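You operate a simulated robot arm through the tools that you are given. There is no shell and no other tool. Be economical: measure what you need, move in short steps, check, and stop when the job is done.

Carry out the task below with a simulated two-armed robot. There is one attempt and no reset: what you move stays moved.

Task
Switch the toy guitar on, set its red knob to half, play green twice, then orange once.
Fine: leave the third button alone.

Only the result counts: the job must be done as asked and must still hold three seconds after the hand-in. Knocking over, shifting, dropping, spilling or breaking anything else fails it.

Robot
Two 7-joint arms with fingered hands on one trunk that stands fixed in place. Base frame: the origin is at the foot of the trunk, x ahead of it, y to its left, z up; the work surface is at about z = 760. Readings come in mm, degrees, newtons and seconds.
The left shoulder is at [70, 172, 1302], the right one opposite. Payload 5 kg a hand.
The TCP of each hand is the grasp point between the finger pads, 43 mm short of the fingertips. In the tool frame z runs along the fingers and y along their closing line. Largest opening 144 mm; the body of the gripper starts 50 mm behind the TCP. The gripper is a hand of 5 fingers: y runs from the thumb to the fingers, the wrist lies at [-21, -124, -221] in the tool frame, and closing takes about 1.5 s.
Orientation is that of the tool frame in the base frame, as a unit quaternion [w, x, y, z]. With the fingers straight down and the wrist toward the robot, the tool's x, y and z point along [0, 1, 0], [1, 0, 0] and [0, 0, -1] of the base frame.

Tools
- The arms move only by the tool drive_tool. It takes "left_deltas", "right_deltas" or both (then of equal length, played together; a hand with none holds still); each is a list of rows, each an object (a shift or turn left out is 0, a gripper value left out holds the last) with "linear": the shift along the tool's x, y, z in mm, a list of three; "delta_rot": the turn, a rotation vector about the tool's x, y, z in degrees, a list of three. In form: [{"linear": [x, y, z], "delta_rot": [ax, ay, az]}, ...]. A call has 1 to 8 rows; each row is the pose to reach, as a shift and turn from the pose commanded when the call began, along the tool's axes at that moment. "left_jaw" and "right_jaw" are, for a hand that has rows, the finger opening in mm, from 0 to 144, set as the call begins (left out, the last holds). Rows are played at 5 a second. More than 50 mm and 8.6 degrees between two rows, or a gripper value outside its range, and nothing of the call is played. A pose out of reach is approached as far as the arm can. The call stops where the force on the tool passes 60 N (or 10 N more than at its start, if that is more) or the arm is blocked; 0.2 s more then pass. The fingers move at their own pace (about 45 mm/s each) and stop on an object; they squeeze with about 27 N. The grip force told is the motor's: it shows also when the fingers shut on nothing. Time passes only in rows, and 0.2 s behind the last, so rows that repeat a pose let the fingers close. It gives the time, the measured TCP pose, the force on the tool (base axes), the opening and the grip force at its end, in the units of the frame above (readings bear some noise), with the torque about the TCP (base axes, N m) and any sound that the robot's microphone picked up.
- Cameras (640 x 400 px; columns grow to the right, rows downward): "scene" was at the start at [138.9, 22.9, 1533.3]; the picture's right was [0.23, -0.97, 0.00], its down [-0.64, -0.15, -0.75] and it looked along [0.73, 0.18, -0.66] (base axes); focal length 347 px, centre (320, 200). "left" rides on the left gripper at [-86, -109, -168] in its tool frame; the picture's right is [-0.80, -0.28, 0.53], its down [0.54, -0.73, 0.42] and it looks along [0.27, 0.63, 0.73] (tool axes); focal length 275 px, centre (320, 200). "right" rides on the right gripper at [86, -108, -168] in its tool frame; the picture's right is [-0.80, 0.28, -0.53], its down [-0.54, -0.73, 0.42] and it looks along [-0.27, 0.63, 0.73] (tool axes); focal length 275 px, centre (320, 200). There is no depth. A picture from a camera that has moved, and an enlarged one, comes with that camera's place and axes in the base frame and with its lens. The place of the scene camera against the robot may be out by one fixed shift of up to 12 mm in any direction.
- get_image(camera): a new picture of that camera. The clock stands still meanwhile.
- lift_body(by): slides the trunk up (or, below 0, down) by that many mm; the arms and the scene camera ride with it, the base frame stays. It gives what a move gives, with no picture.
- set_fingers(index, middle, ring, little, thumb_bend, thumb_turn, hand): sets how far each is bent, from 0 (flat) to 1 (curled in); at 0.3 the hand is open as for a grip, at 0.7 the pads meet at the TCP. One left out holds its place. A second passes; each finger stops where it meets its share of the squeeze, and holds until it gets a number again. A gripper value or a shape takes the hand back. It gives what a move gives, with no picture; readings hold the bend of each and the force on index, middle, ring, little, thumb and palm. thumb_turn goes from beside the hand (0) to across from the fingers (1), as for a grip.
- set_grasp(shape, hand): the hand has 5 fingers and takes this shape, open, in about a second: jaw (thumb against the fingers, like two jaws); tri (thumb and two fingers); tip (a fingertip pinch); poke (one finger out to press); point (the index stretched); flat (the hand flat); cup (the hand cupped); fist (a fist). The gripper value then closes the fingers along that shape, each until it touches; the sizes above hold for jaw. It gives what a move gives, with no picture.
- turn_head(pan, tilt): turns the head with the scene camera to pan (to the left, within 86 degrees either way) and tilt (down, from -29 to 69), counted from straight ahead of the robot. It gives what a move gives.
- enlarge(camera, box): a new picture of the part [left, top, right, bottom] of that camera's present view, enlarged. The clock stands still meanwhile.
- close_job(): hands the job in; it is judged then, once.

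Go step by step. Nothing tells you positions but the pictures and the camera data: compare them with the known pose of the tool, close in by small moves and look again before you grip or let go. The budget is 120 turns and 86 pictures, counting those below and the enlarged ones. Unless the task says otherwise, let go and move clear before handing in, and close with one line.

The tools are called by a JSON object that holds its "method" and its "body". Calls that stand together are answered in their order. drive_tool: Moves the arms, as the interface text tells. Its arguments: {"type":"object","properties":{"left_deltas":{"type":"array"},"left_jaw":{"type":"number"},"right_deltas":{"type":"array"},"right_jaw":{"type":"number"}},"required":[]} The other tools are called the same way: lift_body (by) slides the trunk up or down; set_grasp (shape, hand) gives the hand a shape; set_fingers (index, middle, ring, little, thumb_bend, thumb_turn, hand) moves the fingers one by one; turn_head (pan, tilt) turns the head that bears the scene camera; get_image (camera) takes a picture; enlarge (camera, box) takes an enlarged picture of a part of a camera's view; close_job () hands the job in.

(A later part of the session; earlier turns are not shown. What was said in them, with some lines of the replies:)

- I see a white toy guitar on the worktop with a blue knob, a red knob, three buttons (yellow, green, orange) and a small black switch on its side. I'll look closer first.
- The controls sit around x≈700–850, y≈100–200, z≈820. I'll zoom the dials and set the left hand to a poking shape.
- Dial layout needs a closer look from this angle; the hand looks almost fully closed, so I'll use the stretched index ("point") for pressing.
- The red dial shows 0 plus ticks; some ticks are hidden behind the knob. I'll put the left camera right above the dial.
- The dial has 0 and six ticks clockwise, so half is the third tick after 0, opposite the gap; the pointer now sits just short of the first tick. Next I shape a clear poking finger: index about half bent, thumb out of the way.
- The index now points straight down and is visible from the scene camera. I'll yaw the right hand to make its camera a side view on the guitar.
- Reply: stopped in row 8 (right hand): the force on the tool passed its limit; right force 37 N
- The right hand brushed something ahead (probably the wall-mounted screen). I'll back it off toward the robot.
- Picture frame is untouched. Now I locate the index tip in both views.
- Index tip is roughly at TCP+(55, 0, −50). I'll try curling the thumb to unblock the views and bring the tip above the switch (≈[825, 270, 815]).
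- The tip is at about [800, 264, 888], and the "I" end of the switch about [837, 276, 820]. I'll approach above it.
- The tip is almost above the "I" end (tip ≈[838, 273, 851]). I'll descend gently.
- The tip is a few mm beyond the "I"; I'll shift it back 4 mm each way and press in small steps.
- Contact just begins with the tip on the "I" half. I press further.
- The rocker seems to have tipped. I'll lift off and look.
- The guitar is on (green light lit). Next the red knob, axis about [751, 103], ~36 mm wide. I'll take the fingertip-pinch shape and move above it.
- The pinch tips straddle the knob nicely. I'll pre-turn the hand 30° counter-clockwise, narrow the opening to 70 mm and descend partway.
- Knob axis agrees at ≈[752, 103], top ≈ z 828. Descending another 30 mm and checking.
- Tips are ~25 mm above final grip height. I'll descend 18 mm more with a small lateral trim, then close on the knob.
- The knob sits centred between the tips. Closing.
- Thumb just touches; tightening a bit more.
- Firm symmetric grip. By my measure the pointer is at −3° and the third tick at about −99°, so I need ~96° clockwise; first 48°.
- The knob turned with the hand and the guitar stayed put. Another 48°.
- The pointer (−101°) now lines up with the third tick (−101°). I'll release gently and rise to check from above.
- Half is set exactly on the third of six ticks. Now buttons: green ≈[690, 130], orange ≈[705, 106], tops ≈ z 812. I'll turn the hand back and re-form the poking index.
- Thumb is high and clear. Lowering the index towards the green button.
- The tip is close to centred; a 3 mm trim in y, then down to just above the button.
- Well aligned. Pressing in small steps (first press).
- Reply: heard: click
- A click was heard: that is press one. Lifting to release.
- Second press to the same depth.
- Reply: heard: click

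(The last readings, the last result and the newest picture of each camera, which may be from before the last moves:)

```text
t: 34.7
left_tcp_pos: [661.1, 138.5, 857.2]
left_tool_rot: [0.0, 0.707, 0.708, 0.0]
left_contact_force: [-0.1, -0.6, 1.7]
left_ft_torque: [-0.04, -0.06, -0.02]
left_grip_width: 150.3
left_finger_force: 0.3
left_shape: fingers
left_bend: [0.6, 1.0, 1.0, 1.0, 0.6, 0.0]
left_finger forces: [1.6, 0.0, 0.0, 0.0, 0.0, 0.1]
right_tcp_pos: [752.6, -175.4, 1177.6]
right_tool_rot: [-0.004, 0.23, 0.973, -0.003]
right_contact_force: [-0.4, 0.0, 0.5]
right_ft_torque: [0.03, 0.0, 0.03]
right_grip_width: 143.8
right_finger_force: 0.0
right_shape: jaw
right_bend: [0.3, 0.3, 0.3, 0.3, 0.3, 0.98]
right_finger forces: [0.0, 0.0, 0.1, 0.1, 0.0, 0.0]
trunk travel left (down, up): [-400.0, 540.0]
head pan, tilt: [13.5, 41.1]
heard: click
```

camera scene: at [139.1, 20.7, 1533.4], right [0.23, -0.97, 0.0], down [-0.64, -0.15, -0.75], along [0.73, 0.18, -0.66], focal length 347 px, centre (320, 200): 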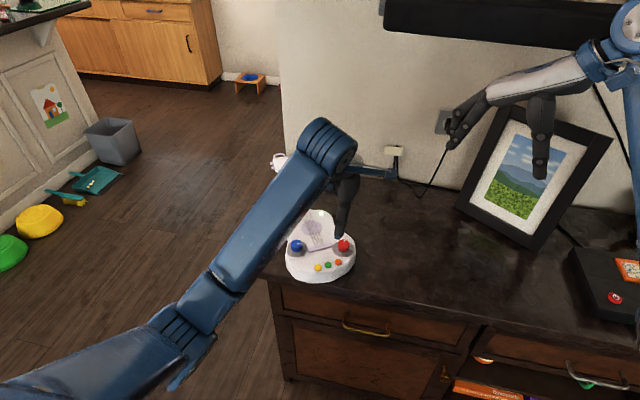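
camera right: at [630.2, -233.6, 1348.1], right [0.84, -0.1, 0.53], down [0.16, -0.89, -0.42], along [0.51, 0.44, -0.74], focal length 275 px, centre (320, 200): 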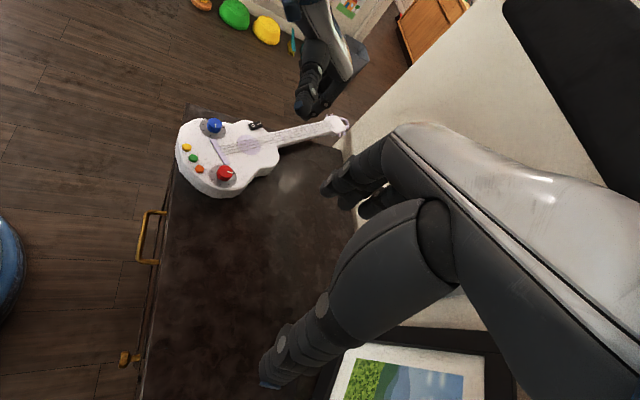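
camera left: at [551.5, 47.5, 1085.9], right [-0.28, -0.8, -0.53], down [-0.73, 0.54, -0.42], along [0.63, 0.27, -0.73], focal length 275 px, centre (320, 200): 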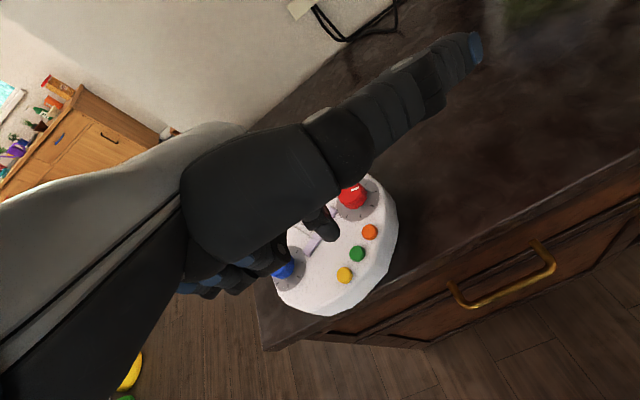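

Second click heard. Lift and move over the orange button.

{"method": "drive_tool", "body": {"left_deltas": [{"linear": [0, 0, -12]}, {"linear": [0, 0, -24]}, {"linear": [-12, 7, -24]}, {"linear": [-24, 15, -24]}, {"linear": [-24, 15, -14]}]}}

{"method": "enlarge", "body": {"camera": "left", "box": [290, 190, 430, 290]}}

{"method": "enlarge", "body": {"camera": "scene", "box": [300, 240, 360, 280]}}

```text
t: 35.9
left_tcp_pos: [675.2, 113.7, 873.2]
left_tool_rot: [-0.001, 0.707, 0.707, 0.0]
left_contact_force: [-0.1, 0.3, -0.3]
left_ft_torque: [-0.02, -0.03, -0.02]
left_grip_width: 150.4
left_finger_force: 0.0
left_shape: fingers
left_bend: [0.6, 1.0, 1.0, 1.0, 0.6, 0.0]
left_finger forces: [0.0, 0.1, 0.0, 0.0, 0.0, 0.0]
right_tcp_pos: [752.3, -175.4, 1179.1]
right_tool_rot: [-0.004, 0.23, 0.973, -0.003]
right_contact_force: [1.3, -0.7, 0.0]
right_ft_torque: [0.0, -0.04, 0.01]
right_grip_width: 143.7
right_finger_force: 0.1
right_shape: jaw
right_bend: [0.3, 0.3, 0.3, 0.3, 0.3, 0.98]
right_finger forces: [0.1, 0.0, 0.0, 0.1, 0.0, 0.1]
trunk travel left (down, up): [-400.0, 540.0]
head pan, tilt: [13.5, 41.1]
```

```text
4.00 times, centred on (360, 240) of left
camera zoom: at [567.3, 28.4, 1040.0], right [-0.28, -0.8, -0.53], down [-0.73, 0.54, -0.42], along [0.63, 0.27, -0.73], focal length 1101 px, centre (160, 40)
```

zoom: 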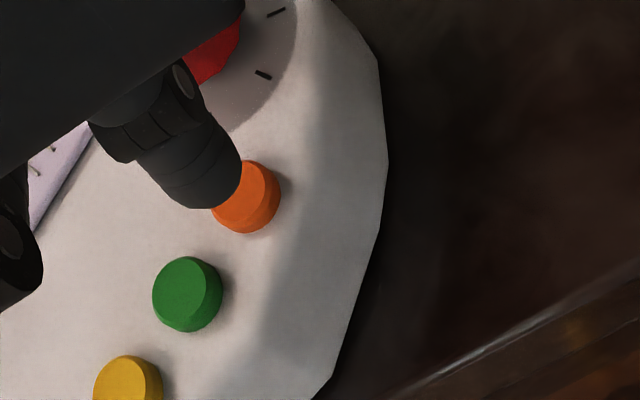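

```text
10.00 times, centred on (330, 260) of scene
camera zoom: at [138.7, 23.3, 1533.4], right [0.23, -0.97, 0.0], down [-0.64, -0.15, -0.75], along [0.73, 0.18, -0.66], focal length 3471 px, centre (220, -400)
```

zoom: 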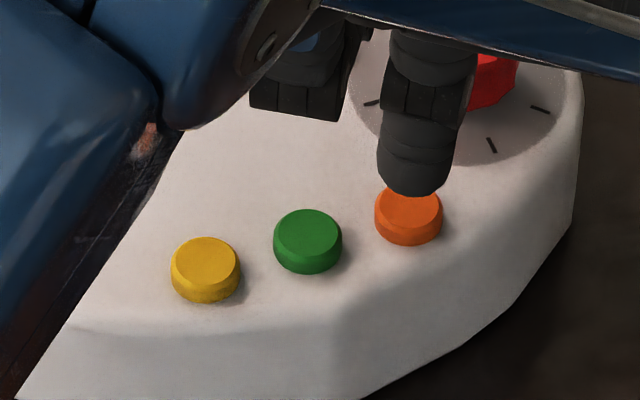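

Well centred over orange. Pressing once.

{"method": "drive_tool", "body": {"left_deltas": [{"linear": [0, 0, 6]}, {"linear": [0, 0, 11]}, {"linear": [0, 0, 14]}]}}

```text
t: 36.7
left_tcp_pos: [675.6, 115.0, 859.4]
left_tool_rot: [0.0, 0.707, 0.707, 0.0]
left_contact_force: [-1.0, 0.7, 0.9]
left_ft_torque: [-0.01, -0.04, 0.0]
left_grip_width: 150.2
left_finger_force: 0.4
left_shape: fingers
left_bend: [0.6, 1.0, 1.0, 1.0, 0.6, 0.0]
left_finger forces: [1.3, 0.0, 0.0, 0.0, 0.0, 0.0]
right_tcp_pos: [752.4, -175.8, 1180.6]
right_tool_rot: [-0.004, 0.23, 0.973, -0.002]
right_contact_force: [-0.1, 0.2, -0.1]
right_ft_torque: [0.01, 0.02, -0.02]
right_grip_width: 143.9
right_finger_force: 0.0
right_shape: jaw
right_bend: [0.3, 0.3, 0.3, 0.3, 0.3, 0.98]
right_finger forces: [0.1, 0.0, 0.0, 0.0, 0.0, 0.0]
trunk travel left (down, up): [-400.0, 540.0]
head pan, tilt: [13.5, 41.1]
heard: click
```

Orange clicked once. Lifting straight up and moving clear to the left, then a final check.

{"method": "drive_tool", "body": {"left_deltas": [{"linear": [0, 0, -15]}, {"linear": [0, 0, -45]}, {"linear": [0, 0, -90]}, {"linear": [0, 0, -135]}, {"linear": [40, -10, -160]}, {"linear": [85, -20, -180]}, {"linear": [130, -30, -200]}, {"linear": [175, -40, -220]}]}}

{"method": "get_image", "body": {"camera": "scene"}}

{"method": "enlarge", "body": {"camera": "right", "box": [160, 90, 300, 200]}}

```text
refused: row 6 steps farther than a row can; nothing moved
```

```text
21 pictures are left
camera scene: at [138.8, 22.5, 1533.4], right [0.23, -0.97, 0.0], down [-0.64, -0.15, -0.75], along [0.73, 0.18, -0.66], focal length 347 px, centre (320, 200)
```

scene: 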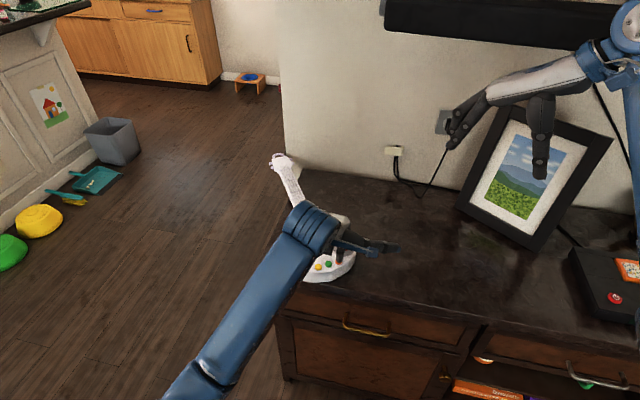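

```text
3.64 times, centred on (230, 145) of right
camera zoom: at [629.5, -234.4, 1348.5], right [0.84, -0.1, 0.53], down [0.16, -0.89, -0.42], along [0.51, 0.44, -0.74], focal length 1001 px, centre (647, 400)
```

zoom: 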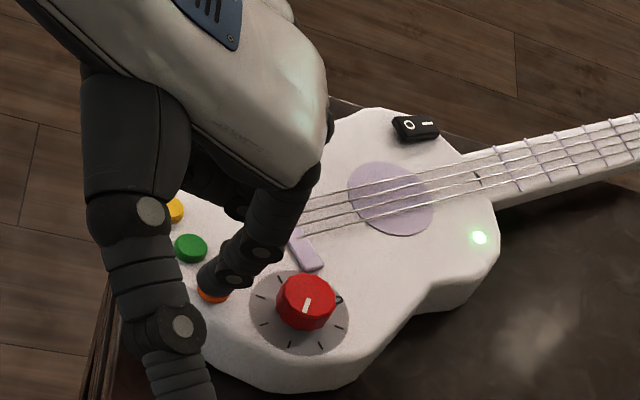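

The move was refused for too large a step; I retry with smaller ones, straight up first.

{"method": "drive_tool", "body": {"left_deltas": [{"linear": [0, 0, -15]}, {"linear": [0, 0, -45]}, {"linear": [0, 0, -85]}, {"linear": [0, 0, -125]}, {"linear": [35, 0, -145]}, {"linear": [70, 0, -165]}, {"linear": [105, 0, -185]}, {"linear": [140, 0, -205]}]}}

{"method": "get_image", "body": {"camera": "scene"}}

{"method": "enlarge", "body": {"camera": "right", "box": [160, 90, 300, 200]}}

```text
t: 38.5
left_tcp_pos: [675.1, 256.3, 1064.6]
left_tool_rot: [0.0, 0.708, 0.706, -0.001]
left_contact_force: [-0.5, 0.6, 0.0]
left_ft_torque: [-0.05, -0.02, 0.02]
left_grip_width: 150.4
left_finger_force: 0.1
left_shape: fingers
left_bend: [0.6, 1.0, 1.0, 1.0, 0.6, 0.0]
left_finger forces: [0.0, 0.0, 0.0, 0.0, 0.0, 0.0]
right_tcp_pos: [753.5, -173.4, 1179.6]
right_tool_rot: [-0.003, 0.23, 0.973, -0.003]
right_contact_force: [-0.2, 0.4, 0.2]
right_ft_torque: [-0.06, -0.02, 0.02]
right_grip_width: 143.6
right_finger_force: 0.1
right_shape: jaw
right_bend: [0.3, 0.3, 0.3, 0.3, 0.3, 0.98]
right_finger forces: [0.0, 0.1, 0.0, 0.1, 0.0, 0.0]
trunk travel left (down, up): [-400.0, 540.0]
head pan, tilt: [13.5, 41.1]
```

```text
19 pictures are left
camera scene: at [138.7, 25.6, 1533.3], right [0.23, -0.97, 0.0], down [-0.64, -0.15, -0.75], along [0.73, 0.17, -0.66], focal length 347 px, centre (320, 200)
```

scene: 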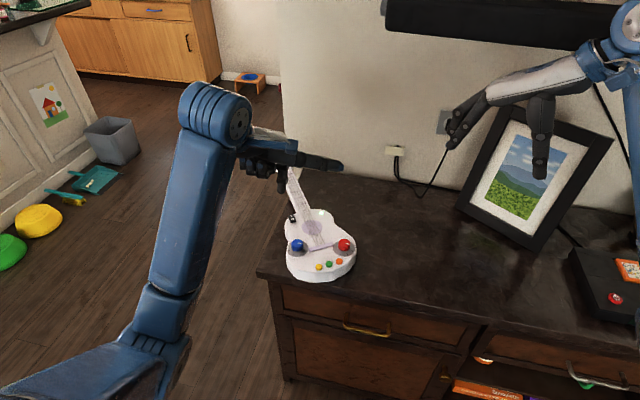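

```text
3.64 times, centred on (230, 145) of right
camera zoom: at [629.2, -231.7, 1349.1], right [0.84, -0.1, 0.53], down [0.16, -0.89, -0.42], along [0.51, 0.44, -0.74], focal length 1001 px, centre (647, 400)
```

zoom: 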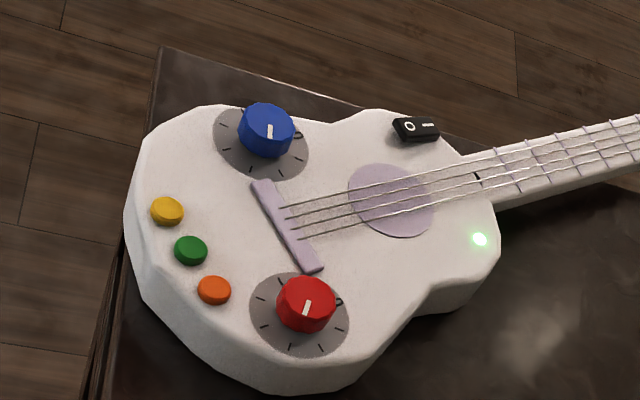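

The light is on, the red knob points to the middle tick, and nothing else has moved. Both hands are clear, so I'm handing in.

{"method": "close_job", "body": {}}

```text
The job is handed in.
```

I switched the guitar on (its light is lit), set the red knob to half, then pressed green twice and orange once. I heard a click for each of the three presses. I left the yellow button alone and nothing else moved, though the right hand briefly bumped something near the wall while I was positioning it.
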